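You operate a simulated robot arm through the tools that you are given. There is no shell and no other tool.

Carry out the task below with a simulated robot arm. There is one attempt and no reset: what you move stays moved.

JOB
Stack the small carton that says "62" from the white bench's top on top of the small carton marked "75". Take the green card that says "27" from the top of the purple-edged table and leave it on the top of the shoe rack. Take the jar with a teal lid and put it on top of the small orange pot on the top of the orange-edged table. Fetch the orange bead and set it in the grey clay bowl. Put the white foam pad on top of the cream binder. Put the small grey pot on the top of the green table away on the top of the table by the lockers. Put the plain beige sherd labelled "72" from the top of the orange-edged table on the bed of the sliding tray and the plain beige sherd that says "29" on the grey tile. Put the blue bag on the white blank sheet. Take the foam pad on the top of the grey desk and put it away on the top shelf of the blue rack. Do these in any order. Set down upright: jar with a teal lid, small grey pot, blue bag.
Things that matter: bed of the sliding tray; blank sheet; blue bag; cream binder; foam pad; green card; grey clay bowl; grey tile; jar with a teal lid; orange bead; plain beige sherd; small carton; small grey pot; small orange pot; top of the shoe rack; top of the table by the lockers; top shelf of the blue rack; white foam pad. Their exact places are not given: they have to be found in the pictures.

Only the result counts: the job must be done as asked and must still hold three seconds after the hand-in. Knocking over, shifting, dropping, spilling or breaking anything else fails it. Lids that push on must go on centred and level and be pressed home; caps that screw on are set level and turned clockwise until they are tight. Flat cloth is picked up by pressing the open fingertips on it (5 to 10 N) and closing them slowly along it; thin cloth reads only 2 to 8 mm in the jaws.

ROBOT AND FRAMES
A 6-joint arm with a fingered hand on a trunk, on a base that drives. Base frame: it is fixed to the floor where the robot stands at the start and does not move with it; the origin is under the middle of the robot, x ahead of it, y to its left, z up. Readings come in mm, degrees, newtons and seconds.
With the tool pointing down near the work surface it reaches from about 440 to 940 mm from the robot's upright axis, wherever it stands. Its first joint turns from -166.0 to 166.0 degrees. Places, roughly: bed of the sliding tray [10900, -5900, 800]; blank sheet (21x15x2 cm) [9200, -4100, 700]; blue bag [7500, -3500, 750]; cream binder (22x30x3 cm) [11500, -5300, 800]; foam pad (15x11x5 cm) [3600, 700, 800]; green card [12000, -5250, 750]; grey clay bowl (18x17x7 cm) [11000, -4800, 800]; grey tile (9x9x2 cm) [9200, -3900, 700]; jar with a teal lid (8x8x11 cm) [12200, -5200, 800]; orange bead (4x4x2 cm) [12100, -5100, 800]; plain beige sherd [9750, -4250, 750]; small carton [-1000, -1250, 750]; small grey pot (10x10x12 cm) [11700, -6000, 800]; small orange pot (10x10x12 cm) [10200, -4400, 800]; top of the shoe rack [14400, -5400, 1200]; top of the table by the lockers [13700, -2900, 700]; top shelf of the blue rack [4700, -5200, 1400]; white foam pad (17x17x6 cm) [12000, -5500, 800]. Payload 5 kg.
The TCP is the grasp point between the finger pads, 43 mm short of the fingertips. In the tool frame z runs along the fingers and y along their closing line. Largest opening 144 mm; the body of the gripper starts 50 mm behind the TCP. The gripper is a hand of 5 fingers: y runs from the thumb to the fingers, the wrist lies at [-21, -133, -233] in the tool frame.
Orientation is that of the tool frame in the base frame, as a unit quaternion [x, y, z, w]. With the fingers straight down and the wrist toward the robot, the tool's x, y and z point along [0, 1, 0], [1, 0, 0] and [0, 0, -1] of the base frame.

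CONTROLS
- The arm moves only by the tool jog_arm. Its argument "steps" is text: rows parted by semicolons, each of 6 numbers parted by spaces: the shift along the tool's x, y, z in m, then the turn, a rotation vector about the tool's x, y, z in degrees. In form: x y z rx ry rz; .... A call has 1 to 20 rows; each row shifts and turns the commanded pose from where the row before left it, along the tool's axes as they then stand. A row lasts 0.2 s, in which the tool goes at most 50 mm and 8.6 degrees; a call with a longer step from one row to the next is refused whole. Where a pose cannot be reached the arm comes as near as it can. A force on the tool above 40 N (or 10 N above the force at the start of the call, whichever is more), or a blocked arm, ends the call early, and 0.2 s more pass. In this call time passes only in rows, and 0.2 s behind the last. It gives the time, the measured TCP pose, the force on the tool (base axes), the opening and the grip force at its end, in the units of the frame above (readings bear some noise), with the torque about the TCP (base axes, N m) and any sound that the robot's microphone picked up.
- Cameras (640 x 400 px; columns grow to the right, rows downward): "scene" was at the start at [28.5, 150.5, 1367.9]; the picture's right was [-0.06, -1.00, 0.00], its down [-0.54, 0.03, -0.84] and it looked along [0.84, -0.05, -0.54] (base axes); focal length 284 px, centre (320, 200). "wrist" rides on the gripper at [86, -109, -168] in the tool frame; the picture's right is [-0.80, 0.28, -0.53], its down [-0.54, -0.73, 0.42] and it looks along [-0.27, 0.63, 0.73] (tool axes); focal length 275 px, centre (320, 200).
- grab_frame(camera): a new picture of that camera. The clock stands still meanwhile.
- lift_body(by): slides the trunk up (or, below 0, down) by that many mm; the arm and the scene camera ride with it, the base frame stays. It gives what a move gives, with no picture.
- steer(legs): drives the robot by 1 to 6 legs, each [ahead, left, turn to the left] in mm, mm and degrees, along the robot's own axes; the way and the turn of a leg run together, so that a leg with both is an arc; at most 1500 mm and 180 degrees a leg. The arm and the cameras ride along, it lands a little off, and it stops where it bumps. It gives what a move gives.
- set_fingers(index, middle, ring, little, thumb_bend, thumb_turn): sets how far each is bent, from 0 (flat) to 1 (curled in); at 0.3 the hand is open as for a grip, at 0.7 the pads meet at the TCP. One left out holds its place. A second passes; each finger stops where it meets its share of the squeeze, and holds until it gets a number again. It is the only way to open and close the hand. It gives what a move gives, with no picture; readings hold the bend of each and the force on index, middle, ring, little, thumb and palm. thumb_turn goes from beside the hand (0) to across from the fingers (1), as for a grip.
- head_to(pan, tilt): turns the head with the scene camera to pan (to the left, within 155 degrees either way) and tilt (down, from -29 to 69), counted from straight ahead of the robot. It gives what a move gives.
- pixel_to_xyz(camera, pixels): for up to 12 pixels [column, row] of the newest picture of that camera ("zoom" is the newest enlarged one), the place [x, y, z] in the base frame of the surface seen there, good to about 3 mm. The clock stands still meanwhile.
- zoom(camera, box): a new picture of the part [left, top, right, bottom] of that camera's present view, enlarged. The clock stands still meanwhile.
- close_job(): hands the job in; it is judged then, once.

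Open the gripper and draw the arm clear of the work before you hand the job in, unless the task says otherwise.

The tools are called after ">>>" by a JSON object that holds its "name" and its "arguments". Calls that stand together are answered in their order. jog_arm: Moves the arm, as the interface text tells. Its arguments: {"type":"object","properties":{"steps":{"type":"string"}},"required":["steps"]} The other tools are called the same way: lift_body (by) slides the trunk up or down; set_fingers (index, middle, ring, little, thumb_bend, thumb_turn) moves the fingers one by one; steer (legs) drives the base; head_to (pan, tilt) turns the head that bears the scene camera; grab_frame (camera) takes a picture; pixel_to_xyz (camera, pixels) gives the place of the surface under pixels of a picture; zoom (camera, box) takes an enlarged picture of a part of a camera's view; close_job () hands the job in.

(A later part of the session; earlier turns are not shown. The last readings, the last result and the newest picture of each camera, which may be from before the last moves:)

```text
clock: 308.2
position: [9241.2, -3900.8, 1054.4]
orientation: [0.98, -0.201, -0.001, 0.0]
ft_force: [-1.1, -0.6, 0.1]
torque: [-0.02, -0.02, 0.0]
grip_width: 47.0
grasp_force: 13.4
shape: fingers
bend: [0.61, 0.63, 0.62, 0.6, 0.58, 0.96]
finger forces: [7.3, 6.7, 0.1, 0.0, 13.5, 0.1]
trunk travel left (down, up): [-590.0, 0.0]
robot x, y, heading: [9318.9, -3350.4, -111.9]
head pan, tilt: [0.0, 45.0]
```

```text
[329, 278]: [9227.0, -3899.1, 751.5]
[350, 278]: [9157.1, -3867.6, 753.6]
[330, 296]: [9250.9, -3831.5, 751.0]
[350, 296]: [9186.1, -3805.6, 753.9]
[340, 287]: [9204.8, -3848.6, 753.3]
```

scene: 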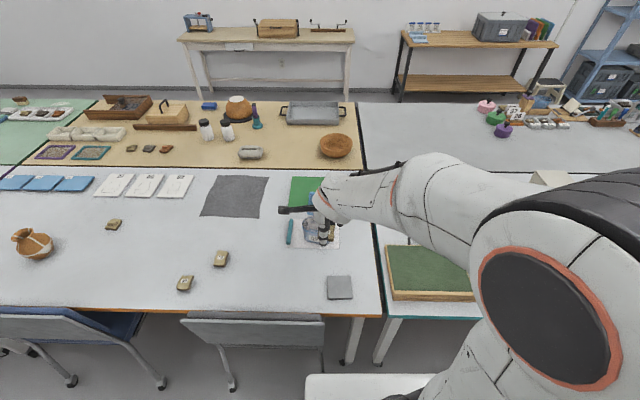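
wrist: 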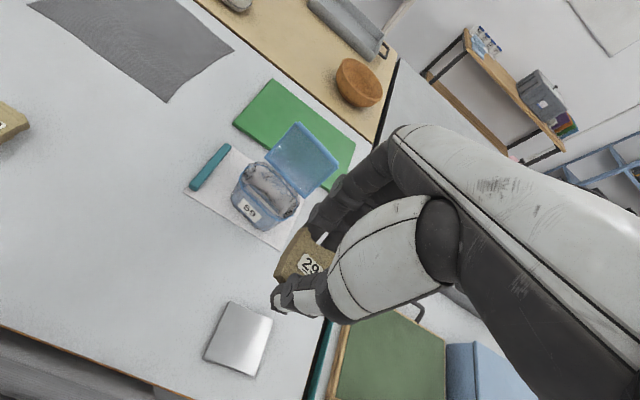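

Tile centre is (9210,-3852,751). I move over it and lower the sherd to about 10 mm above.

>>> {"name": "jog_arm", "arguments": {"steps": "-0.024 -0.0164 0 0 0 0;-0.024 -0.0164 0 0 0 0;0 0 0.04 0 0 0;0 0 0.04 0 0 0;0 0 0.04 0 0 0;0 0 0.04 0 0 0;0 0 0.04 0 0 0;0 0 0.03 0 0 0;0 0 0.01 0 0 0"}}

>>> {"name": "grab_frame", "arguments": {"camera": "wrist"}}

>>> {"name": "zoom", "arguments": {"camera": "scene", "box": [290, 200, 400, 310]}}

```text
clock: 310.2
position: [9225.0, -3864.2, 824.9]
orientation: [0.979, -0.202, -0.005, -0.002]
ft_force: [0.0, -0.5, -0.4]
torque: [-0.03, 0.0, 0.0]
grip_width: 47.1
grasp_force: 13.4
shape: fingers
bend: [0.61, 0.63, 0.62, 0.6, 0.58, 0.96]
finger forces: [7.3, 6.7, 0.0, 0.0, 13.4, 0.0]
out of reach, approached as far as the arm can: row 8, 9
trunk travel left (down, up): [-590.0, 0.0]
robot x, y, heading: [9313.3, -3353.6, -112.3]
head pan, tilt: [0.0, 45.0]
```

```text
taken
```

wrist: 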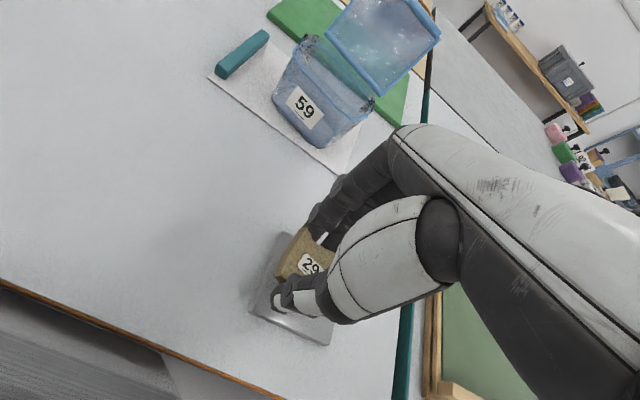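

```text
3.64 times, centred on (345, 255) of scene
```

zoom: 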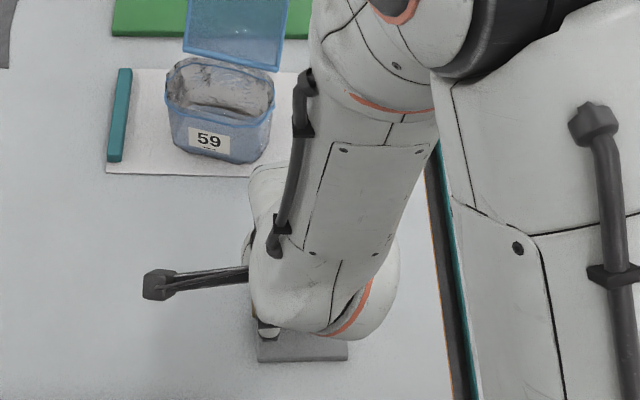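

That is inside the arm's inner reach with the trunk high. I raise the hand 100 mm and lower the trunk instead.

>>> {"name": "jog_arm", "arguments": {"steps": "0 0 -0.04 0 0 0;0 0 -0.04 0 0 0;0 0 -0.04 0 0 0"}}

>>> {"name": "lift_body", "arguments": {"by": -120}}

>>> {"name": "grab_frame", "arguments": {"camera": "wrist"}}

```text
clock: 311.0
position: [9228.0, -3863.7, 947.8]
orientation: [0.98, -0.199, -0.002, -0.001]
ft_force: [-0.5, 1.1, -1.2]
torque: [-0.03, 0.02, -0.01]
grip_width: 46.9
grasp_force: 14.2
shape: fingers
bend: [0.61, 0.63, 0.62, 0.6, 0.58, 0.96]
finger forces: [7.5, 6.6, 0.0, 0.0, 13.4, 0.0]
trunk travel left (down, up): [-590.0, 0.0]
robot x, y, heading: [9317.2, -3348.3, -111.9]
head pan, tilt: [0.0, 45.0]
```

```text
clock: 312.5
position: [9227.7, -3864.5, 826.9]
orientation: [0.98, -0.2, -0.001, 0.0]
ft_force: [0.5, -0.2, -0.3]
torque: [-0.01, 0.05, 0.01]
grip_width: 47.3
grasp_force: 13.9
shape: fingers
bend: [0.61, 0.63, 0.62, 0.6, 0.58, 0.96]
finger forces: [7.3, 6.7, 0.1, 0.0, 13.4, 0.0]
trunk travel left (down, up): [-470.0, 120.0]
robot x, y, heading: [9317.0, -3349.0, -111.9]
head pan, tilt: [0.0, 45.0]
```

```text
taken
```

wrist: 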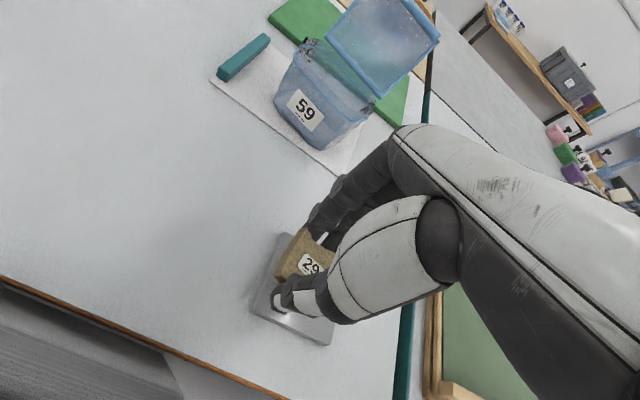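

Now I centre over the tile and lower to just above contact.

>>> {"name": "jog_arm", "arguments": {"steps": "-0.011 -0.002 0 0 0 0;-0.01 -0.002 0 0 0 0;0 0 0.01 0 0 0;0 0 0.008 0 0 0"}}

>>> {"name": "grab_frame", "arguments": {"camera": "wrist"}}

>>> {"name": "pixel_to_xyz", "arguments": {"camera": "wrist", "pixels": [[285, 245], [258, 305], [330, 340], [300, 235], [290, 260], [308, 262]]}}

```text
clock: 313.5
position: [9208.3, -3852.1, 808.8]
orientation: [0.98, -0.2, -0.002, 0.0]
ft_force: [0.0, -0.4, -1.7]
torque: [0.0, 0.02, 0.02]
grip_width: 46.6
grasp_force: 13.6
shape: fingers
bend: [0.61, 0.63, 0.62, 0.6, 0.59, 0.96]
finger forces: [7.4, 6.7, 0.0, 0.0, 13.3, 0.0]
trunk travel left (down, up): [-470.0, 120.0]
robot x, y, heading: [9313.8, -3350.3, -112.1]
head pan, tilt: [0.0, 45.0]
```

```text
taken
```

wrist: 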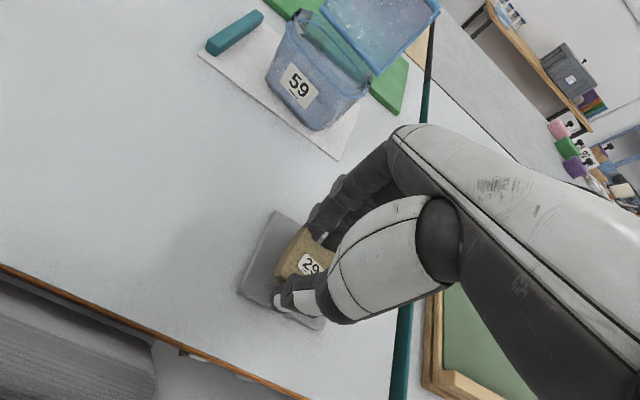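

```text
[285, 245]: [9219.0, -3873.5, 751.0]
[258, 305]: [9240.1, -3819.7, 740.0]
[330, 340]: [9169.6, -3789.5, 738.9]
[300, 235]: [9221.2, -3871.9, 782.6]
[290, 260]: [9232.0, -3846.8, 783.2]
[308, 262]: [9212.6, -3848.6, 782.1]
```

About 8 mm above the tile. I creep down to contact.

>>> {"name": "jog_arm", "arguments": {"steps": "0 0 0.003 0 0 0;0 0 0.002 0 0 0"}}

>>> {"name": "jog_arm", "arguments": {"steps": "0 0 0.0015 0 0 0;0 0 0.0015 0 0 0"}}

>>> {"name": "jog_arm", "arguments": {"steps": "0 0 0.0015 0 0 0"}}

```text
clock: 314.1
position: [9209.8, -3854.2, 803.0]
orientation: [0.98, -0.201, 0.0, 0.0]
ft_force: [-0.6, 0.1, -0.5]
torque: [0.02, -0.02, 0.02]
grip_width: 47.0
grasp_force: 13.6
shape: fingers
bend: [0.61, 0.63, 0.62, 0.6, 0.59, 0.96]
finger forces: [7.4, 6.8, 0.0, 0.1, 13.3, 0.0]
trunk travel left (down, up): [-470.0, 120.0]
robot x, y, heading: [9316.9, -3349.3, -112.0]
head pan, tilt: [0.0, 45.0]
```

```text
clock: 314.7
position: [9209.7, -3853.9, 801.3]
orientation: [0.98, -0.2, -0.001, 0.001]
ft_force: [1.6, -0.7, 7.2]
torque: [0.11, -0.07, 0.0]
grip_width: 46.9
grasp_force: 14.5
shape: fingers
bend: [0.61, 0.63, 0.62, 0.6, 0.59, 0.96]
finger forces: [7.3, 7.3, 0.0, 0.0, 14.1, 0.0]
trunk travel left (down, up): [-470.0, 120.0]
robot x, y, heading: [9316.1, -3348.2, -111.9]
head pan, tilt: [0.0, 45.0]
```

```text
clock: 315.1
position: [9209.5, -3853.4, 800.9]
orientation: [0.98, -0.2, -0.001, 0.001]
ft_force: [1.1, -1.1, 12.9]
torque: [0.13, -0.14, 0.01]
grip_width: 46.8
grasp_force: 14.9
shape: fingers
bend: [0.61, 0.63, 0.62, 0.6, 0.59, 0.96]
finger forces: [7.5, 7.9, 0.0, 0.1, 14.8, 0.0]
trunk travel left (down, up): [-470.0, 120.0]
robot x, y, heading: [9315.2, -3348.8, -112.1]
head pan, tilt: [0.0, 45.0]
```

The sherd rests on the tile (13 N). I ease off slightly, open and rise.

>>> {"name": "jog_arm", "arguments": {"steps": "0 0 -0.0015 0 0 0"}}

>>> {"name": "set_fingers", "arguments": {"index": 0.5, "middle": 0.5, "ring": 0.5, "little": 0.5, "thumb_bend": 0.5}}

>>> {"name": "jog_arm", "arguments": {"steps": "0 0 -0.02 0 0 0;0 0 -0.03 0 0 0;0 0 -0.04 0 0 0;0 0 -0.04 0 0 0;0 0 -0.04 0 0 0;0 0 -0.04 0 0 0"}}

>>> {"name": "grab_frame", "arguments": {"camera": "wrist"}}

>>> {"name": "grab_frame", "arguments": {"camera": "scene"}}

```text
clock: 315.5
position: [9210.3, -3851.6, 802.2]
orientation: [0.98, -0.2, -0.001, 0.0]
ft_force: [-0.9, -2.7, 9.6]
torque: [0.01, 0.02, 0.03]
grip_width: 46.9
grasp_force: 15.2
shape: fingers
bend: [0.61, 0.63, 0.62, 0.6, 0.59, 0.96]
finger forces: [8.5, 8.6, 0.0, 0.0, 13.7, 0.0]
trunk travel left (down, up): [-470.0, 120.0]
robot x, y, heading: [9317.4, -3351.7, -112.2]
head pan, tilt: [0.0, 45.0]
```

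```text
clock: 316.5
position: [9210.6, -3852.5, 800.8]
orientation: [0.98, -0.2, 0.0, 0.0]
ft_force: [-0.7, -0.3, 0.1]
torque: [-0.05, 0.0, 0.02]
grip_width: 78.2
grasp_force: 0.0
shape: fingers
bend: [0.5, 0.5, 0.5, 0.5, 0.5, 0.97]
finger forces: [0.0, 0.0, 0.1, 0.0, 0.0, 0.1]
trunk travel left (down, up): [-470.0, 120.0]
robot x, y, heading: [9317.3, -3348.0, -111.9]
head pan, tilt: [0.0, 45.0]
```

```text
clock: 317.9
position: [9212.2, -3852.8, 1008.9]
orientation: [0.98, -0.2, -0.001, -0.001]
ft_force: [0.7, 0.5, 0.2]
torque: [-0.01, -0.03, 0.0]
grip_width: 78.5
grasp_force: 0.0
shape: fingers
bend: [0.5, 0.5, 0.5, 0.5, 0.5, 0.98]
finger forces: [0.0, 0.0, 0.0, 0.1, 0.0, 0.0]
trunk travel left (down, up): [-470.0, 120.0]
robot x, y, heading: [9317.7, -3346.1, -111.9]
head pan, tilt: [0.0, 45.0]
```

```text
taken
```

wrist: 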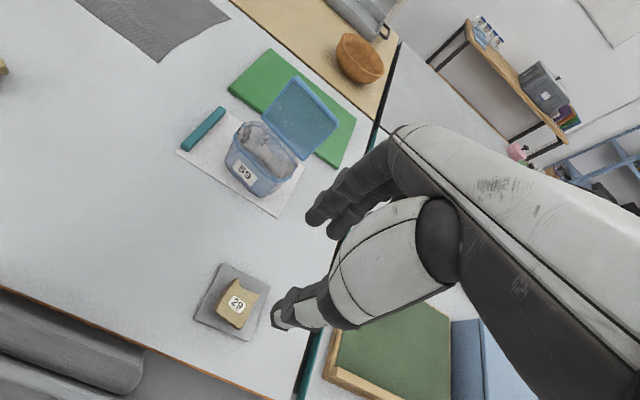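

```text
taken
```

scene: 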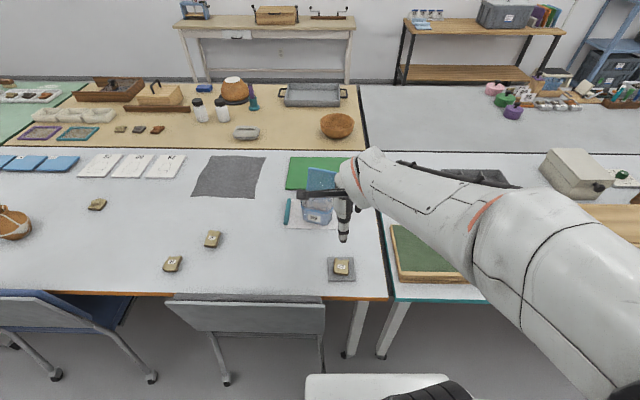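

Sherd 29 sits on the tile. I strafe left to the face-down sherd.

>>> {"name": "steer", "arguments": {"legs": [[0, 930, 0]]}}

>>> {"name": "grab_frame", "arguments": {"camera": "scene"}}

>>> {"name": "grab_frame", "arguments": {"camera": "wrist"}}

```text
clock: 322.8
position: [10063.3, -4211.6, 1008.7]
orientation: [0.977, -0.212, -0.001, 0.0]
ft_force: [-0.3, -1.2, -0.8]
torque: [-0.02, -0.01, 0.01]
grip_width: 78.1
grasp_force: 0.0
shape: fingers
bend: [0.5, 0.5, 0.5, 0.5, 0.5, 0.98]
finger forces: [0.1, 0.1, 0.0, 0.0, 0.1, 0.0]
trunk travel left (down, up): [-470.0, 120.0]
robot x, y, heading: [10177.1, -3707.3, -113.3]
head pan, tilt: [0.0, 45.0]
```

```text
taken
```

scene: 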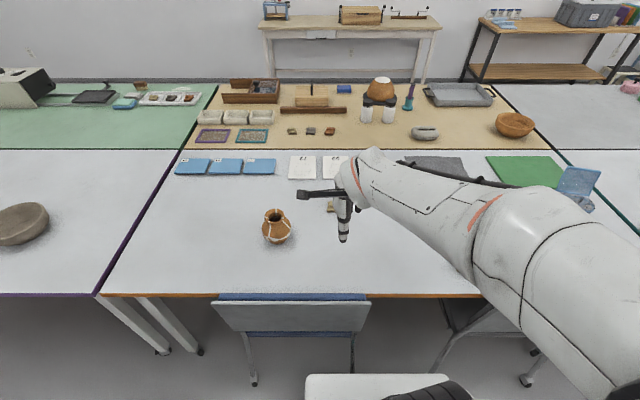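

```text
taken
```

wrist: 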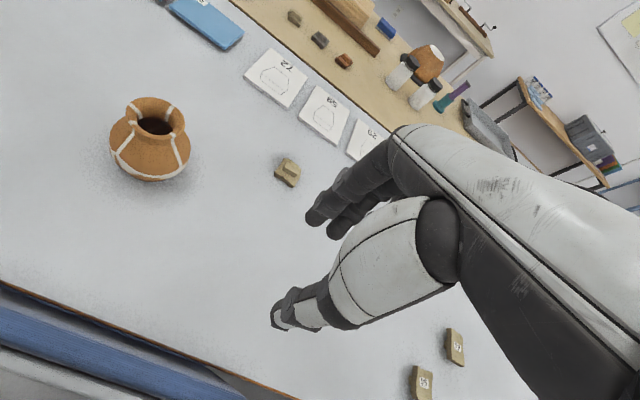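

I zoom on the face-down sherd in the wrist view for its knob and edges.

>>> {"name": "zoom", "arguments": {"camera": "wrist", "box": [255, 140, 325, 205]}}

>>> {"name": "pixel_to_xyz", "arguments": {"camera": "zoom", "pixels": [[250, 130], [400, 200], [340, 280], [190, 210], [290, 170], [330, 200], [270, 215], [350, 165], [300, 195], [100, 100]]}}

```text
6.15 times, centred on (290, 172) of wrist
```

zoom: 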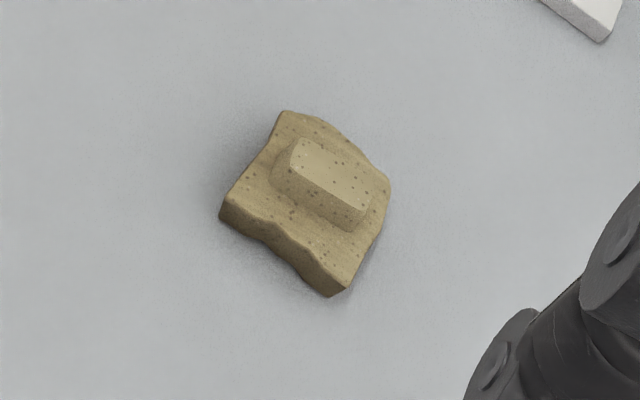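

```text
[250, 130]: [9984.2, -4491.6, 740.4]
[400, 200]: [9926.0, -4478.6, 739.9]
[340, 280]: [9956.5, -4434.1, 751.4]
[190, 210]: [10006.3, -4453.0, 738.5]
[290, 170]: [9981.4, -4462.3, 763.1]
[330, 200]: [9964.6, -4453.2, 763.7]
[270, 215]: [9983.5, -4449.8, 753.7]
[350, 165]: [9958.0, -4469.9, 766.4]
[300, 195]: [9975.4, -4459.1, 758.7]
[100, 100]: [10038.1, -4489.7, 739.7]
```

I move over this sherd (centre about (9971,-4462)) and lower to z≈800.

>>> {"name": "jog_arm", "arguments": {"steps": "0.0033 0.0443 0 0 0 0;0.0033 0.0443 0 0 0 0;0.0033 0.0443 0 0 0 0;0.0033 0.0443 0 0 0 0;0.0033 0.0443 0 0 0 0;0.0033 0.0443 0 0 0 -3;0 0 0.04 0 0 0;0 0 0.04 0 0 0;0 0 0.04 0 0 0;0 0 0.04 0 0 0;0 0 0.04 0 0 0"}}

>>> {"name": "grab_frame", "arguments": {"camera": "wrist"}}

>>> {"name": "zoom", "arguments": {"camera": "scene", "box": [260, 140, 400, 270]}}

```text
clock: 325.2
position: [9972.9, -4459.7, 806.8]
orientation: [0.983, -0.185, -0.001, 0.001]
ft_force: [0.4, -0.4, 2.0]
torque: [0.02, 0.02, -0.02]
grip_width: 78.4
grasp_force: 0.1
shape: fingers
bend: [0.5, 0.5, 0.5, 0.5, 0.5, 0.98]
finger forces: [0.0, 0.1, 0.1, 0.0, 0.0, 0.0]
trunk travel left (down, up): [-470.0, 120.0]
robot x, y, heading: [10177.3, -3706.7, -113.2]
head pan, tilt: [0.0, 45.0]
```

```text
taken
```

wrist: 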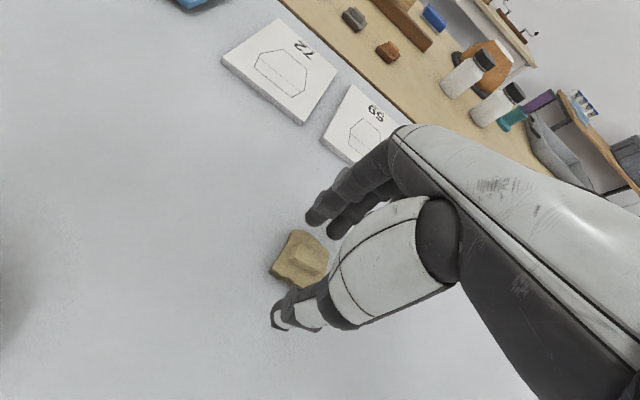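

```text
3.08 times, centred on (330, 205) of scene
```

zoom: 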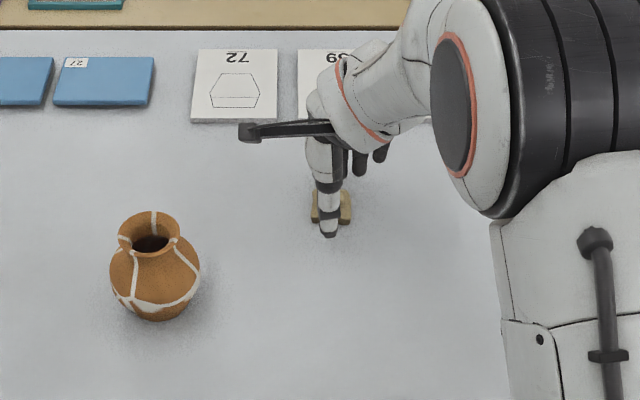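

Aligned. I descend gently toward the table, watching force.

>>> {"name": "jog_arm", "arguments": {"steps": "0 0 0.008 0 0 0;0 0 0.006 0 0 0"}}

>>> {"name": "jog_arm", "arguments": {"steps": "0 0 0.002 0 0 0;0 0 0.002 0 0 0"}}

>>> {"name": "set_fingers", "arguments": {"index": 0.58, "middle": 0.58, "ring": 0.54, "little": 0.54, "thumb_bend": 0.58}}

```text
clock: 325.8
position: [9969.3, -4459.7, 795.0]
orientation: [0.983, -0.186, -0.002, 0.0]
ft_force: [-0.5, -0.5, -0.2]
torque: [-0.01, -0.04, 0.04]
grip_width: 78.5
grasp_force: 0.1
shape: fingers
bend: [0.5, 0.5, 0.5, 0.5, 0.5, 0.98]
finger forces: [0.1, 0.0, 0.0, 0.0, 0.1, 0.0]
trunk travel left (down, up): [-470.0, 120.0]
robot x, y, heading: [10179.8, -3708.0, -113.3]
head pan, tilt: [0.0, 45.0]
```

```text
clock: 326.4
position: [9972.6, -4460.1, 791.0]
orientation: [0.983, -0.185, 0.0, 0.0]
ft_force: [-0.5, -0.8, 0.0]
torque: [-0.03, -0.04, 0.0]
grip_width: 78.5
grasp_force: 0.1
shape: fingers
bend: [0.5, 0.5, 0.5, 0.5, 0.5, 0.98]
finger forces: [0.0, 0.1, 0.1, 0.1, 0.0, 0.0]
trunk travel left (down, up): [-470.0, 120.0]
robot x, y, heading: [10179.7, -3706.9, -113.3]
head pan, tilt: [0.0, 45.0]
```

```text
clock: 327.4
position: [9970.7, -4461.8, 791.9]
orientation: [0.982, -0.186, -0.001, 0.0]
ft_force: [0.0, -0.4, -0.1]
torque: [-0.01, -0.01, -0.04]
grip_width: 54.8
grasp_force: 0.5
shape: fingers
bend: [0.57, 0.57, 0.54, 0.54, 0.56, 0.98]
finger forces: [0.5, 0.1, 0.1, 0.1, 0.3, 0.1]
trunk travel left (down, up): [-470.0, 120.0]
robot x, y, heading: [10181.3, -3705.0, -113.2]
head pan, tilt: [0.0, 45.0]
```

The fingers touch the plate's edges; I close firmly and lift a little.

>>> {"name": "set_fingers", "arguments": {"index": 0.64, "middle": 0.64, "thumb_bend": 0.64}}

>>> {"name": "set_fingers", "arguments": {"index": 0.68, "middle": 0.68, "thumb_bend": 0.68}}

>>> {"name": "jog_arm", "arguments": {"steps": "0 0 -0.02 0 0 0;0 0 -0.03 0 0 0;0 0 -0.03 0 0 0"}}

>>> {"name": "grab_frame", "arguments": {"camera": "wrist"}}

```text
clock: 328.4
position: [9971.8, -4461.4, 790.7]
orientation: [0.982, -0.186, -0.001, 0.0]
ft_force: [-0.4, -0.1, 1.0]
torque: [0.04, 0.01, -0.02]
grip_width: 51.1
grasp_force: 10.4
shape: fingers
bend: [0.59, 0.61, 0.54, 0.54, 0.57, 0.97]
finger forces: [4.8, 4.9, 0.0, 0.1, 10.2, 0.0]
trunk travel left (down, up): [-470.0, 120.0]
robot x, y, heading: [10177.9, -3705.9, -113.3]
head pan, tilt: [0.0, 45.0]
```

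```text
clock: 329.4
position: [9970.6, -4460.5, 791.4]
orientation: [0.983, -0.186, -0.001, 0.0]
ft_force: [-0.9, -0.9, 3.0]
torque: [0.13, 0.01, 0.09]
grip_width: 49.9
grasp_force: 16.4
shape: fingers
bend: [0.61, 0.63, 0.54, 0.54, 0.58, 0.96]
finger forces: [8.2, 8.2, 0.2, 0.0, 16.7, 0.0]
trunk travel left (down, up): [-470.0, 120.0]
robot x, y, heading: [10177.5, -3707.8, -113.3]
head pan, tilt: [0.0, 45.0]
```

```text
clock: 330.2
position: [9969.5, -4458.5, 872.9]
orientation: [0.983, -0.186, -0.002, -0.001]
ft_force: [0.3, -0.6, -1.0]
torque: [-0.07, 0.0, 0.0]
grip_width: 50.1
grasp_force: 15.1
shape: fingers
bend: [0.61, 0.63, 0.54, 0.54, 0.58, 0.96]
finger forces: [8.0, 7.1, 0.0, 0.0, 14.9, 0.1]
trunk travel left (down, up): [-470.0, 120.0]
robot x, y, heading: [10180.6, -3711.7, -113.2]
head pan, tilt: [0.0, 45.0]
```

```text
taken
```

wrist: 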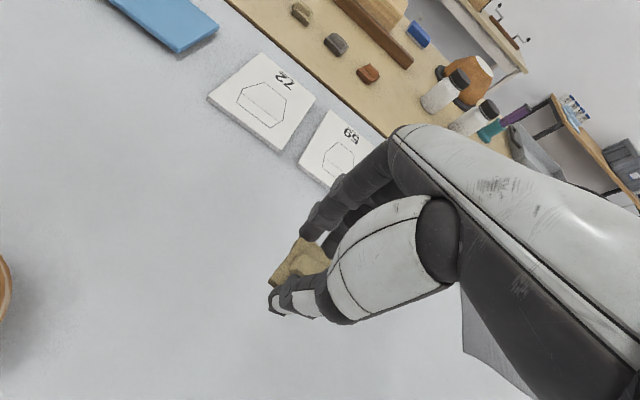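

Held. I raise and draw back, then tilt the hand so the head camera can read the sherd's underside.

>>> {"name": "jog_arm", "arguments": {"steps": "0 0 -0.045 0 0 0;0 0 -0.045 0 0 0;0 0 -0.045 0 0 0;0 0 -0.045 0 0 0;0 0 -0.045 0 0 0;0 -0.045 -0.02 0 0 0;0 -0.045 -0.02 0 0 0;0 -0.045 -0.02 0 0 0;0 -0.045 -0.02 0 0 0;0 -0.045 -0.02 0 0 0;0 0 0 8 0 0;0 0 0 8 0 0;0 0 0 8 0 0;0 0 0 8 0 0;0 0 0 8 0 0;0 0 0 8 0 0"}}

>>> {"name": "head_to", "arguments": {"pan": 0, "tilt": 25}}

>>> {"name": "grab_frame", "arguments": {"camera": "scene"}}

```text
clock: 333.6
position: [10055.1, -4251.9, 1196.6]
orientation: [0.897, -0.169, 0.074, -0.401]
ft_force: [0.0, 0.5, -0.7]
torque: [-0.05, -0.01, -0.03]
grip_width: 49.6
grasp_force: 14.6
shape: fingers
bend: [0.61, 0.64, 0.54, 0.54, 0.58, 0.96]
finger forces: [8.2, 7.4, 0.0, 0.0, 14.3, 0.0]
trunk travel left (down, up): [-470.0, 120.0]
robot x, y, heading: [10176.6, -3711.4, -113.0]
head pan, tilt: [0.0, 45.0]
```

```text
clock: 334.4
position: [10054.8, -4251.0, 1195.8]
orientation: [0.898, -0.17, 0.075, -0.4]
ft_force: [0.3, -0.8, -0.7]
torque: [-0.05, -0.04, 0.0]
grip_width: 49.4
grasp_force: 15.3
shape: fingers
bend: [0.61, 0.64, 0.54, 0.54, 0.58, 0.96]
finger forces: [8.2, 7.5, 0.1, 0.0, 14.4, 0.0]
trunk travel left (down, up): [-470.0, 120.0]
robot x, y, heading: [10176.0, -3708.5, -113.2]
head pan, tilt: [0.0, 25.0]
```

```text
taken
```

scene: 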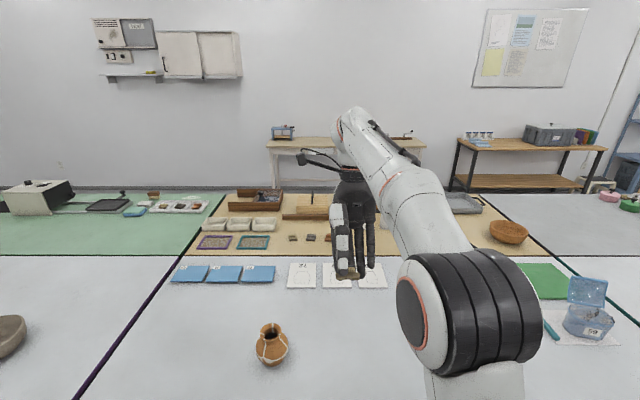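

The label is too foreshortened. I bring the hand nearer and tilt it further.

>>> {"name": "jog_arm", "arguments": {"steps": "0 -0.027 0.03 0 0 0;0 -0.027 0.03 0 0 0;0 -0.027 0.03 0 0 0;0 -0.027 0.03 0 0 0;0 0 0 8 0 0;0 0 0 8 0 0;0 0 0 8 0 0;0 0 0 5 0 0"}}

>>> {"name": "grab_frame", "arguments": {"camera": "scene"}}

>>> {"name": "zoom", "arguments": {"camera": "scene", "box": [290, 200, 410, 330]}}

```text
clock: 336.2
position: [10117.8, -4093.9, 1172.3]
orientation: [0.77, -0.147, 0.116, -0.61]
ft_force: [-0.7, 0.0, -0.8]
torque: [0.01, 0.04, -0.02]
grip_width: 49.6
grasp_force: 15.1
shape: fingers
bend: [0.61, 0.64, 0.54, 0.54, 0.58, 0.96]
finger forces: [8.0, 7.5, 0.0, 0.1, 14.1, 0.0]
out of reach, approached as far as the arm can: row 8
trunk travel left (down, up): [-470.0, 120.0]
robot x, y, heading: [10179.6, -3711.2, -113.5]
head pan, tilt: [0.0, 25.0]
```

```text
taken
```

scene: 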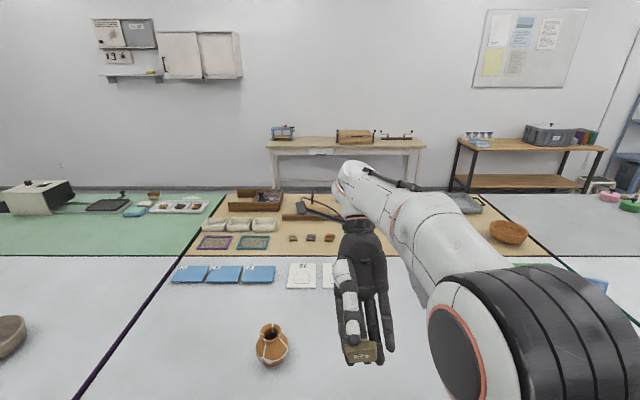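

```text
3.08 times, centred on (350, 265) of scene
```

zoom: 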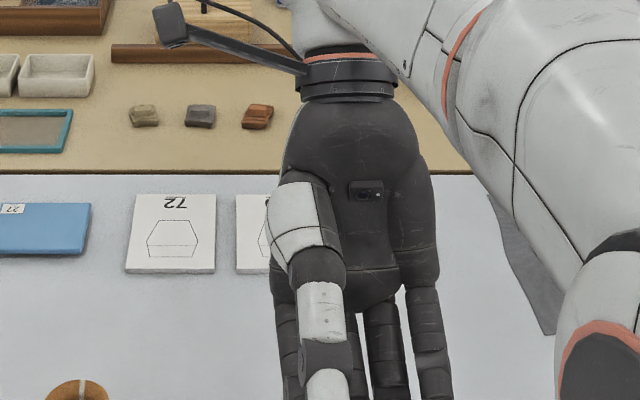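

I zoom in on the underside, now visible at (361,352).

>>> {"name": "zoom", "arguments": {"camera": "scene", "box": [330, 330, 394, 374]}}

```text
9.09 times, centred on (362, 352) of scene
```

zoom: 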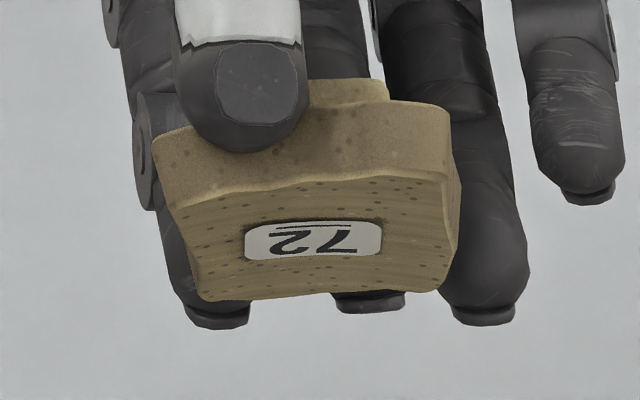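

It reads "72" — confirmed. I turn the hand back to pointing down while moving it slightly outward.

>>> {"name": "jog_arm", "arguments": {"steps": "0 0.0041 -0.0155 -8 0 0;0 0.0063 -0.0147 -8 0 0;0 0.0082 -0.0137 -8 0 0;0 0.0101 -0.0124 -8 0 0;0 0.0117 -0.0109 -8 0 0;0 0.0131 -0.0092 -8 0 0;0 0.0143 -0.0073 -8 0 0;0 0.0151 -0.0052 -8 0 0;0 0.0157 -0.0031 -8 0 0;0 0 0 -4.8 0 0"}}

>>> {"name": "head_to", "arguments": {"pan": 70, "tilt": 25}}

>>> {"name": "grab_frame", "arguments": {"camera": "scene"}}

```text
clock: 338.4
position: [10064.7, -4229.1, 1166.6]
orientation: [0.983, -0.185, 0.0, -0.002]
ft_force: [0.6, -0.2, -0.4]
torque: [0.02, -0.02, 0.04]
grip_width: 49.2
grasp_force: 14.0
shape: fingers
bend: [0.61, 0.64, 0.54, 0.54, 0.58, 0.96]
finger forces: [7.8, 7.1, 0.1, 0.0, 13.2, 0.2]
trunk travel left (down, up): [-470.0, 120.0]
robot x, y, heading: [10180.8, -3705.6, -112.9]
head pan, tilt: [0.0, 25.0]
```

```text
clock: 339.9
position: [10064.5, -4229.3, 1166.3]
orientation: [0.983, -0.186, 0.0, -0.001]
ft_force: [-0.4, 0.1, -0.7]
torque: [0.02, 0.0, 0.0]
grip_width: 48.8
grasp_force: 14.2
shape: fingers
bend: [0.61, 0.64, 0.54, 0.54, 0.58, 0.96]
finger forces: [7.7, 7.2, 0.1, 0.0, 13.2, 0.1]
trunk travel left (down, up): [-470.0, 120.0]
robot x, y, heading: [10180.6, -3708.9, -113.0]
head pan, tilt: [70.0, 25.0]
```

```text
taken
```

scene: 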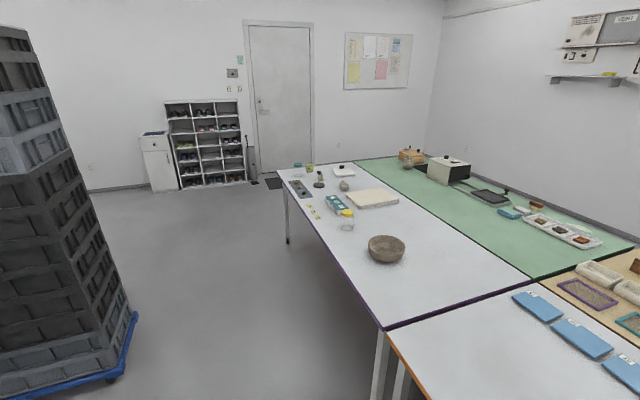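

I zoom to identify the items on the purple-edged and green tables.

>>> {"name": "zoom", "arguments": {"camera": "scene", "box": [270, 130, 470, 270]}}

>>> {"name": "zoom", "arguments": {"camera": "scene", "box": [390, 130, 640, 290]}}

>>> {"name": "pixel_to_xyz", "arguments": {"camera": "scene", "pixels": [[386, 245], [344, 186], [318, 180], [372, 198], [335, 203], [347, 213], [490, 196], [445, 170], [405, 155], [560, 232], [298, 188], [343, 170]]}}

```text
2.86 times, centred on (370, 200) of scene
```

zoom: 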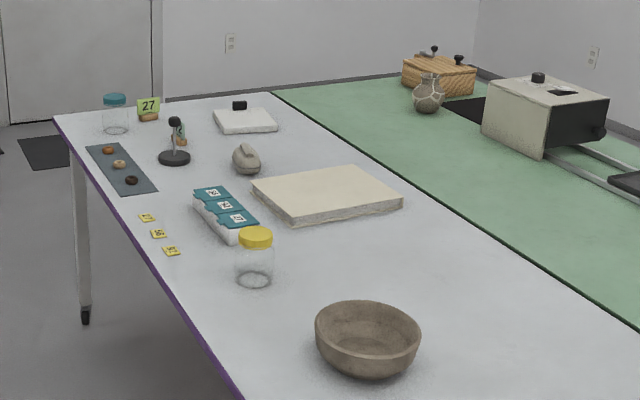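

```text
2.50 times, centred on (515, 210) of scene
```

zoom: 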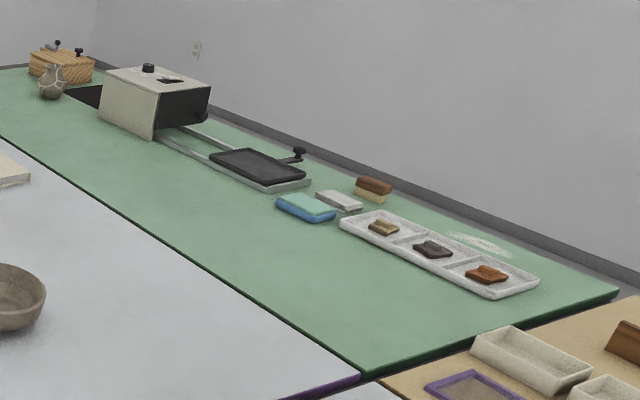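

```text
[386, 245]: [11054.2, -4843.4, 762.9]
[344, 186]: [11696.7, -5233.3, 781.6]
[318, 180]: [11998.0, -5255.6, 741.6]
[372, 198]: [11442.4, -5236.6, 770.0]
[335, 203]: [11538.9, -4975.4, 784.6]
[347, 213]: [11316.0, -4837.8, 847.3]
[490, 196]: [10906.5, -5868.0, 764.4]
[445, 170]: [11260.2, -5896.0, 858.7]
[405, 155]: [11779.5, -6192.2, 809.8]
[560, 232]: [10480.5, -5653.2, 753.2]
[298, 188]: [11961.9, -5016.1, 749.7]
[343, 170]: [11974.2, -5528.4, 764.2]
```

I measure the far end of the island and the floor beyond for the route to the right-hand side.

>>> {"name": "pixel_to_xyz", "arguments": {"camera": "scene", "pixels": [[280, 172], [360, 160], [398, 152], [240, 190], [200, 186], [272, 183], [310, 240], [288, 240], [125, 375], [180, 140], [248, 150], [158, 190]]}}

>>> {"name": "zoom", "arguments": {"camera": "scene", "box": [120, 80, 300, 200]}}

```text
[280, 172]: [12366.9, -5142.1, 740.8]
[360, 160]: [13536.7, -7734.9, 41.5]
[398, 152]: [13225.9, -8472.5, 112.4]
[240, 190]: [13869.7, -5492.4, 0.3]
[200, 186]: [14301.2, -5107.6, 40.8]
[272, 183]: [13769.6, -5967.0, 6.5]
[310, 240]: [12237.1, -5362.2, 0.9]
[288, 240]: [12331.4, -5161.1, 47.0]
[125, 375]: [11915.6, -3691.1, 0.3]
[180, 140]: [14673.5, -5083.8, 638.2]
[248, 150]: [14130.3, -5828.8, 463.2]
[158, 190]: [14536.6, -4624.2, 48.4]
```

```text
3.33 times, centred on (210, 140) of scene
```

zoom: 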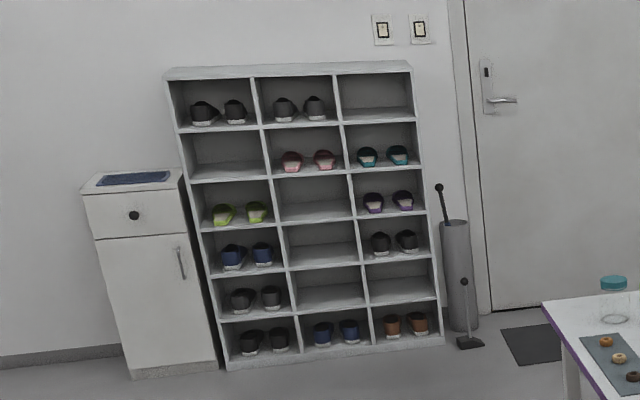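

The far end (table end u≈13400, wall u≈15500) leaves ample room. I strafe along the island to beyond its end, carrying the sherd high.

>>> {"name": "steer", "arguments": {"legs": [[0, 1400, 0], [0, 1400, 0]]}}

>>> {"name": "head_to", "arguments": {"pan": 20, "tilt": 30}}

>>> {"name": "grab_frame", "arguments": {"camera": "scene"}}

```text
clock: 353.2
position: [12559.8, -5350.6, 1165.6]
orientation: [0.98, -0.198, -0.001, -0.002]
ft_force: [0.4, -0.6, -0.1]
torque: [-0.02, -0.02, -0.01]
grip_width: 49.1
grasp_force: 13.5
shape: fingers
bend: [0.61, 0.64, 0.54, 0.54, 0.58, 0.96]
finger forces: [7.7, 7.0, 0.1, 0.1, 13.2, 0.0]
trunk travel left (down, up): [-470.0, 120.0]
robot x, y, heading: [12690.1, -4836.3, -115.0]
head pan, tilt: [70.0, 25.0]
```

```text
clock: 354.4
position: [12559.3, -5352.8, 1167.6]
orientation: [0.98, -0.199, 0.0, -0.003]
ft_force: [0.4, 1.0, -1.1]
torque: [0.01, 0.01, 0.0]
grip_width: 49.2
grasp_force: 14.3
shape: fingers
bend: [0.61, 0.64, 0.54, 0.54, 0.58, 0.96]
finger forces: [7.7, 7.1, 0.0, 0.1, 13.1, 0.0]
trunk travel left (down, up): [-470.0, 120.0]
robot x, y, heading: [12684.8, -4832.7, -115.0]
head pan, tilt: [20.0, 30.0]
```

```text
taken
```

scene: 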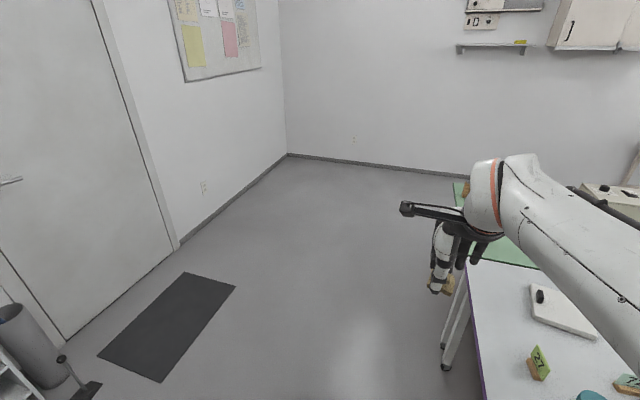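

I'm past the table's end with open floor ahead. I go a bit farther and then cross to the right side.

>>> {"name": "steer", "arguments": {"legs": [[0, 400, 1.4], [1400, 0, 0], [1100, 0, 0]]}}

>>> {"name": "head_to", "arguments": {"pan": -70, "tilt": 25}}

>>> {"name": "grab_frame", "arguments": {"camera": "scene"}}

```text
clock: 368.8
position: [11835.0, -7797.1, 1167.0]
orientation: [0.978, -0.208, -0.001, -0.002]
ft_force: [0.4, 0.1, -1.1]
torque: [0.01, 0.0, 0.0]
grip_width: 49.1
grasp_force: 13.6
shape: fingers
bend: [0.61, 0.64, 0.54, 0.54, 0.58, 0.96]
finger forces: [7.7, 7.1, 0.0, 0.0, 13.0, 0.0]
trunk travel left (down, up): [-470.0, 120.0]
robot x, y, heading: [11971.2, -7281.4, -116.1]
head pan, tilt: [20.0, 30.0]
```

```text
clock: 370.4
position: [11834.7, -7797.2, 1168.0]
orientation: [0.978, -0.208, -0.001, -0.003]
ft_force: [0.2, 0.3, 0.6]
torque: [-0.02, 0.0, -0.03]
grip_width: 49.1
grasp_force: 14.5
shape: fingers
bend: [0.61, 0.64, 0.54, 0.54, 0.58, 0.96]
finger forces: [7.7, 7.1, 0.1, 0.0, 13.0, 0.0]
trunk travel left (down, up): [-470.0, 120.0]
robot x, y, heading: [11971.1, -7282.1, -115.8]
head pan, tilt: [-70.0, 25.0]
```

```text
taken
```

scene: 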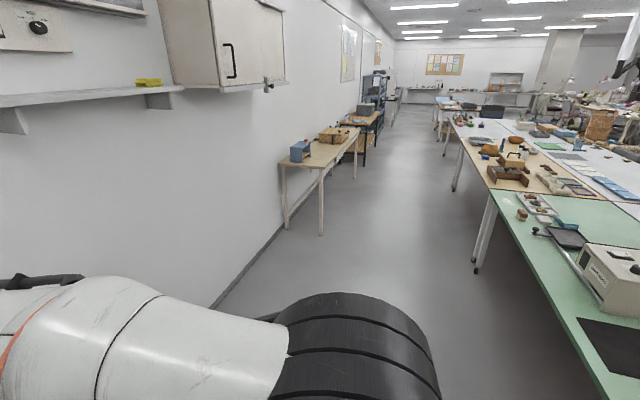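

The right aisle is clear. I step back from the wall and turn left about to face the green table.

>>> {"name": "steer", "arguments": {"legs": [[-200, 0, 0], [0, 0, 90], [0, 0, 92]]}}

>>> {"name": "head_to", "arguments": {"pan": 40, "tilt": 35}}

>>> {"name": "grab_frame", "arguments": {"camera": "scene"}}

```text
clock: 379.8
position: [12179.4, -6579.5, 1166.7]
orientation: [0.189, 0.982, -0.002, 0.001]
ft_force: [0.0, 0.2, -0.9]
torque: [-0.01, 0.01, -0.03]
grip_width: 48.9
grasp_force: 13.8
shape: fingers
bend: [0.61, 0.64, 0.54, 0.54, 0.58, 0.96]
finger forces: [7.5, 6.8, 0.0, 0.1, 13.0, 0.0]
trunk travel left (down, up): [-470.0, 120.0]
robot x, y, heading: [12059.9, -7100.2, 66.0]
head pan, tilt: [-70.0, 25.0]
```

```text
clock: 381.7
position: [12180.4, -6580.1, 1167.3]
orientation: [0.191, 0.982, -0.002, 0.001]
ft_force: [-0.4, 0.0, -0.2]
torque: [0.04, -0.01, -0.02]
grip_width: 48.7
grasp_force: 13.8
shape: fingers
bend: [0.61, 0.64, 0.54, 0.54, 0.58, 0.96]
finger forces: [7.5, 6.8, 0.0, 0.0, 13.1, 0.0]
trunk travel left (down, up): [-470.0, 120.0]
robot x, y, heading: [12061.6, -7100.6, 66.2]
head pan, tilt: [40.0, 35.0]
```

```text
taken
```

scene: 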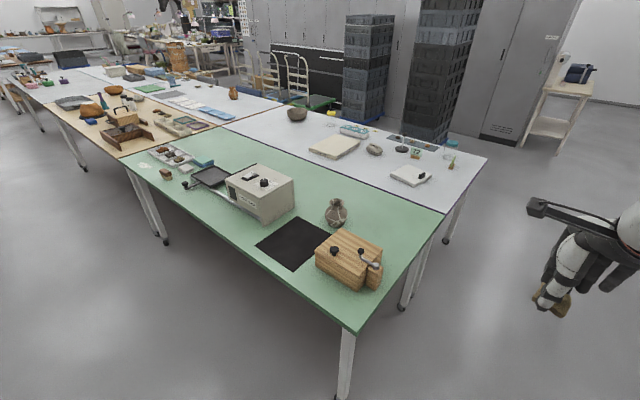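

A superb overview. I measure the green table's edge, the tray bed, and the grey pot.

>>> {"name": "zoom", "arguments": {"camera": "scene", "box": [120, 130, 400, 300]}}

>>> {"name": "pixel_to_xyz", "arguments": {"camera": "scene", "pixels": [[356, 328], [440, 214], [125, 163], [230, 258], [212, 177], [195, 180], [228, 170], [225, 186], [335, 212], [335, 228], [350, 260], [372, 285]]}}

```text
2.29 times, centred on (260, 215) of scene
```

zoom: 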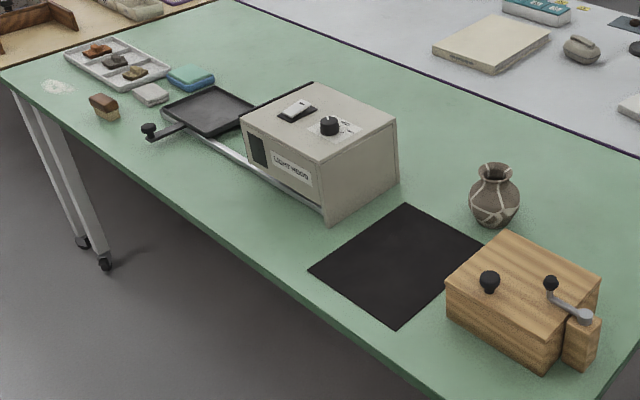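

```text
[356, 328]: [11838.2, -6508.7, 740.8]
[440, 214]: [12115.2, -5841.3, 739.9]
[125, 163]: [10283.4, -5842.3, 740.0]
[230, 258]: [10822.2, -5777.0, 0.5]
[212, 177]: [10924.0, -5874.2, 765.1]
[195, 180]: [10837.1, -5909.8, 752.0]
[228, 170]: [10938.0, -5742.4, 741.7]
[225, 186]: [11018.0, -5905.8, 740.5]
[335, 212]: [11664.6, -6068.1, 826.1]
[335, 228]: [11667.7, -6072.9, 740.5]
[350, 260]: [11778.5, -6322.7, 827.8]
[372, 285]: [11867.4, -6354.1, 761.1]
```

I strafe left along the green table to face the sliding tray.

>>> {"name": "steer", "arguments": {"legs": [[0, 1420, 0]]}}

>>> {"name": "head_to", "arguments": {"pan": 0, "tilt": 45}}

>>> {"name": "grab_frame", "arguments": {"camera": "scene"}}

>>> {"name": "grab_frame", "arguments": {"camera": "wrist"}}

```text
clock: 388.9
position: [10832.0, -6001.8, 1167.2]
orientation: [0.183, 0.983, -0.001, 0.0]
ft_force: [0.1, 0.1, -0.9]
torque: [0.01, 0.0, 0.03]
grip_width: 48.7
grasp_force: 14.0
shape: fingers
bend: [0.61, 0.64, 0.54, 0.54, 0.58, 0.96]
finger forces: [7.6, 6.8, 0.1, 0.1, 13.0, 0.1]
trunk travel left (down, up): [-470.0, 120.0]
robot x, y, heading: [10720.4, -6524.4, 67.2]
head pan, tilt: [40.0, 35.0]
```

```text
clock: 390.0
position: [10831.3, -6003.0, 1166.4]
orientation: [0.182, 0.983, -0.003, 0.0]
ft_force: [-1.0, -0.1, 0.1]
torque: [0.02, -0.02, 0.01]
grip_width: 48.5
grasp_force: 14.0
shape: fingers
bend: [0.61, 0.64, 0.54, 0.54, 0.58, 0.96]
finger forces: [7.6, 6.8, 0.1, 0.0, 12.9, 0.1]
trunk travel left (down, up): [-470.0, 120.0]
robot x, y, heading: [10724.2, -6526.8, 67.0]
head pan, tilt: [0.0, 45.0]
```

```text
taken
```

scene: 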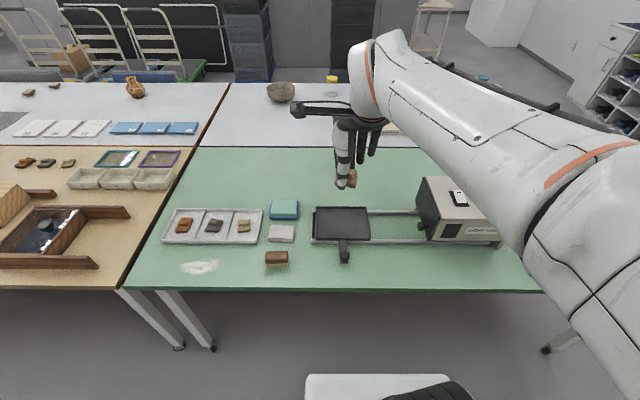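

```text
taken
```

wrist: 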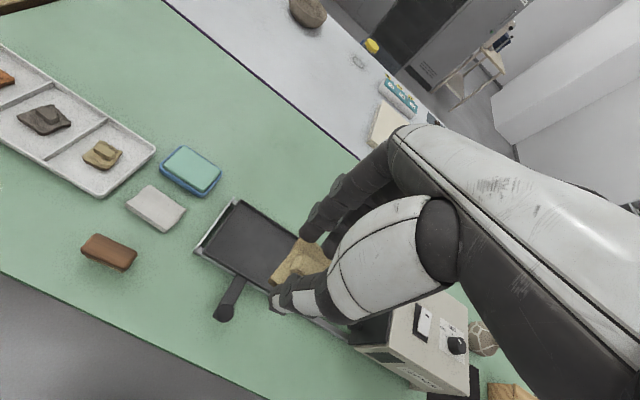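

I measure the tray bed's corners.

>>> {"name": "pixel_to_xyz", "arguments": {"camera": "scene", "pixels": [[318, 211], [366, 211], [315, 235], [368, 236], [342, 222], [340, 255], [380, 237], [420, 230], [355, 180]]}}

>>> {"name": "pixel_to_xyz", "arguments": {"camera": "wrist", "pixels": [[238, 208], [204, 245], [268, 275], [250, 240], [225, 235], [300, 265]]}}

>>> {"name": "zoom", "arguments": {"camera": "scene", "box": [300, 150, 420, 270]}}

```text
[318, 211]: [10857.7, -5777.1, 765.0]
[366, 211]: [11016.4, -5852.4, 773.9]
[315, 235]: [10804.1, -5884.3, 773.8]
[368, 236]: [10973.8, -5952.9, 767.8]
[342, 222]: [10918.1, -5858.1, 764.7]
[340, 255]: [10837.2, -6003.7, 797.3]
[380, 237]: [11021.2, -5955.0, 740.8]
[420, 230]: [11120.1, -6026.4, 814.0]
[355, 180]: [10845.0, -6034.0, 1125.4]
```

```text
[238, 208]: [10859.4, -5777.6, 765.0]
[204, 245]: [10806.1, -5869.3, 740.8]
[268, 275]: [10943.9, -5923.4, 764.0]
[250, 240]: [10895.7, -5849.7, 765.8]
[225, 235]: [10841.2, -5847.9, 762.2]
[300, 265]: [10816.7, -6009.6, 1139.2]
```

```text
3.33 times, centred on (360, 210) of scene
```

zoom: 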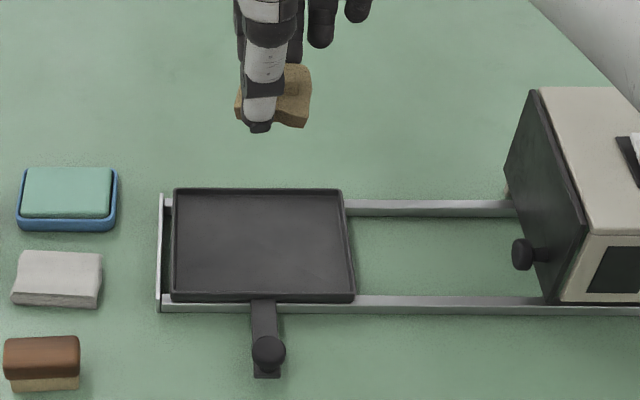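

Bed centre is (10913,-5867), z 765. I carry the sherd over it and lower to about 20 mm above.

>>> {"name": "jog_arm", "arguments": {"steps": "-0.007 0.039 0 0 0 0;-0.007 0.039 0 0 0 0;-0.007 0.039 0 0 0 0;-0.007 0.039 0 0 0 0;0 0 0.0414 0 0 0;0 0 0.0414 0 0 0;0 0 0.0414 0 0 0;0 0 0.0414 0 0 0;0 0 0.0414 0 0 0;0 0 0.0414 0 0 0;0 0 0.0414 0 0 0;0 0 0.0414 0 0 0"}}

>>> {"name": "grab_frame", "arguments": {"camera": "wrist"}}

>>> {"name": "zoom", "arguments": {"camera": "scene", "box": [290, 150, 410, 270]}}

```text
clock: 392.6
position: [10912.2, -5868.5, 835.3]
orientation: [0.182, 0.983, -0.002, 0.001]
ft_force: [0.2, -0.1, 1.2]
torque: [-0.02, -0.03, 0.0]
grip_width: 48.3
grasp_force: 13.6
shape: fingers
bend: [0.61, 0.64, 0.54, 0.54, 0.59, 0.96]
finger forces: [7.5, 6.8, 0.1, 0.0, 12.7, 0.0]
trunk travel left (down, up): [-470.0, 120.0]
robot x, y, heading: [10721.5, -6522.9, 67.2]
head pan, tilt: [0.0, 45.0]
```

```text
taken
```

wrist: 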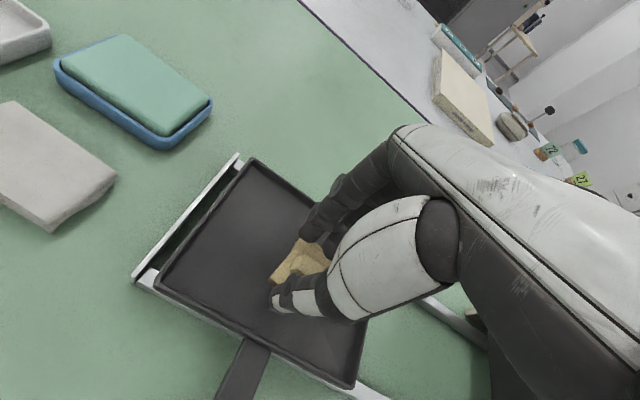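

```text
3.33 times, centred on (350, 210) of scene
```

zoom: 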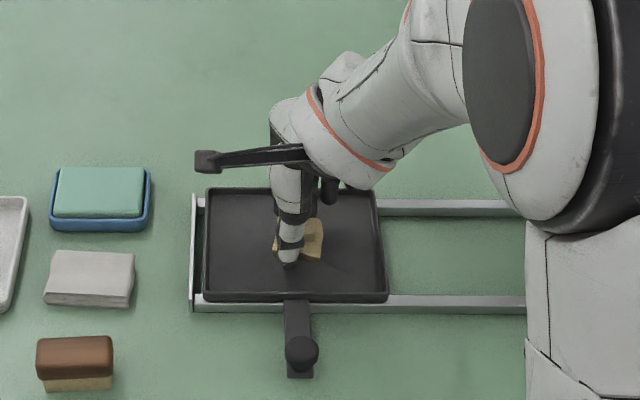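

Well centred. I creep down to contact.

>>> {"name": "jog_arm", "arguments": {"steps": "0 0 0.01 0 0 0;0 0 0.005 0 0 0"}}

>>> {"name": "jog_arm", "arguments": {"steps": "0 0 0.002 0 0 0;0 0 0.0015 0 0 0"}}

>>> {"name": "jog_arm", "arguments": {"steps": "0 0 0.0015 0 0 0"}}

```text
clock: 393.2
position: [10913.1, -5867.0, 819.6]
orientation: [0.183, 0.983, -0.001, 0.0]
ft_force: [0.5, 0.4, -0.7]
torque: [0.01, 0.0, -0.01]
grip_width: 48.2
grasp_force: 13.2
shape: fingers
bend: [0.61, 0.64, 0.54, 0.54, 0.59, 0.96]
finger forces: [7.6, 6.7, 0.0, 0.0, 12.6, 0.0]
trunk travel left (down, up): [-470.0, 120.0]
robot x, y, heading: [10721.4, -6525.2, 67.3]
head pan, tilt: [0.0, 45.0]
```

```text
clock: 393.8
position: [10914.4, -5867.2, 816.4]
orientation: [0.182, 0.983, -0.002, 0.001]
ft_force: [-0.4, -0.4, 0.0]
torque: [-0.03, 0.0, -0.01]
grip_width: 48.4
grasp_force: 13.6
shape: fingers
bend: [0.61, 0.64, 0.54, 0.54, 0.59, 0.96]
finger forces: [7.6, 6.9, 0.0, 0.0, 13.4, 0.0]
trunk travel left (down, up): [-470.0, 120.0]
robot x, y, heading: [10721.2, -6526.8, 67.4]
head pan, tilt: [0.0, 45.0]
```

```text
clock: 394.2
position: [10913.1, -5867.8, 815.6]
orientation: [0.182, 0.983, -0.001, 0.001]
ft_force: [-0.7, 0.8, 5.1]
torque: [-0.12, 0.07, -0.02]
grip_width: 48.3
grasp_force: 16.2
shape: fingers
bend: [0.61, 0.64, 0.54, 0.54, 0.59, 0.96]
finger forces: [8.4, 7.7, 0.0, 0.1, 15.8, 0.1]
trunk travel left (down, up): [-470.0, 120.0]
robot x, y, heading: [10724.6, -6519.6, 67.2]
head pan, tilt: [0.0, 45.0]
```

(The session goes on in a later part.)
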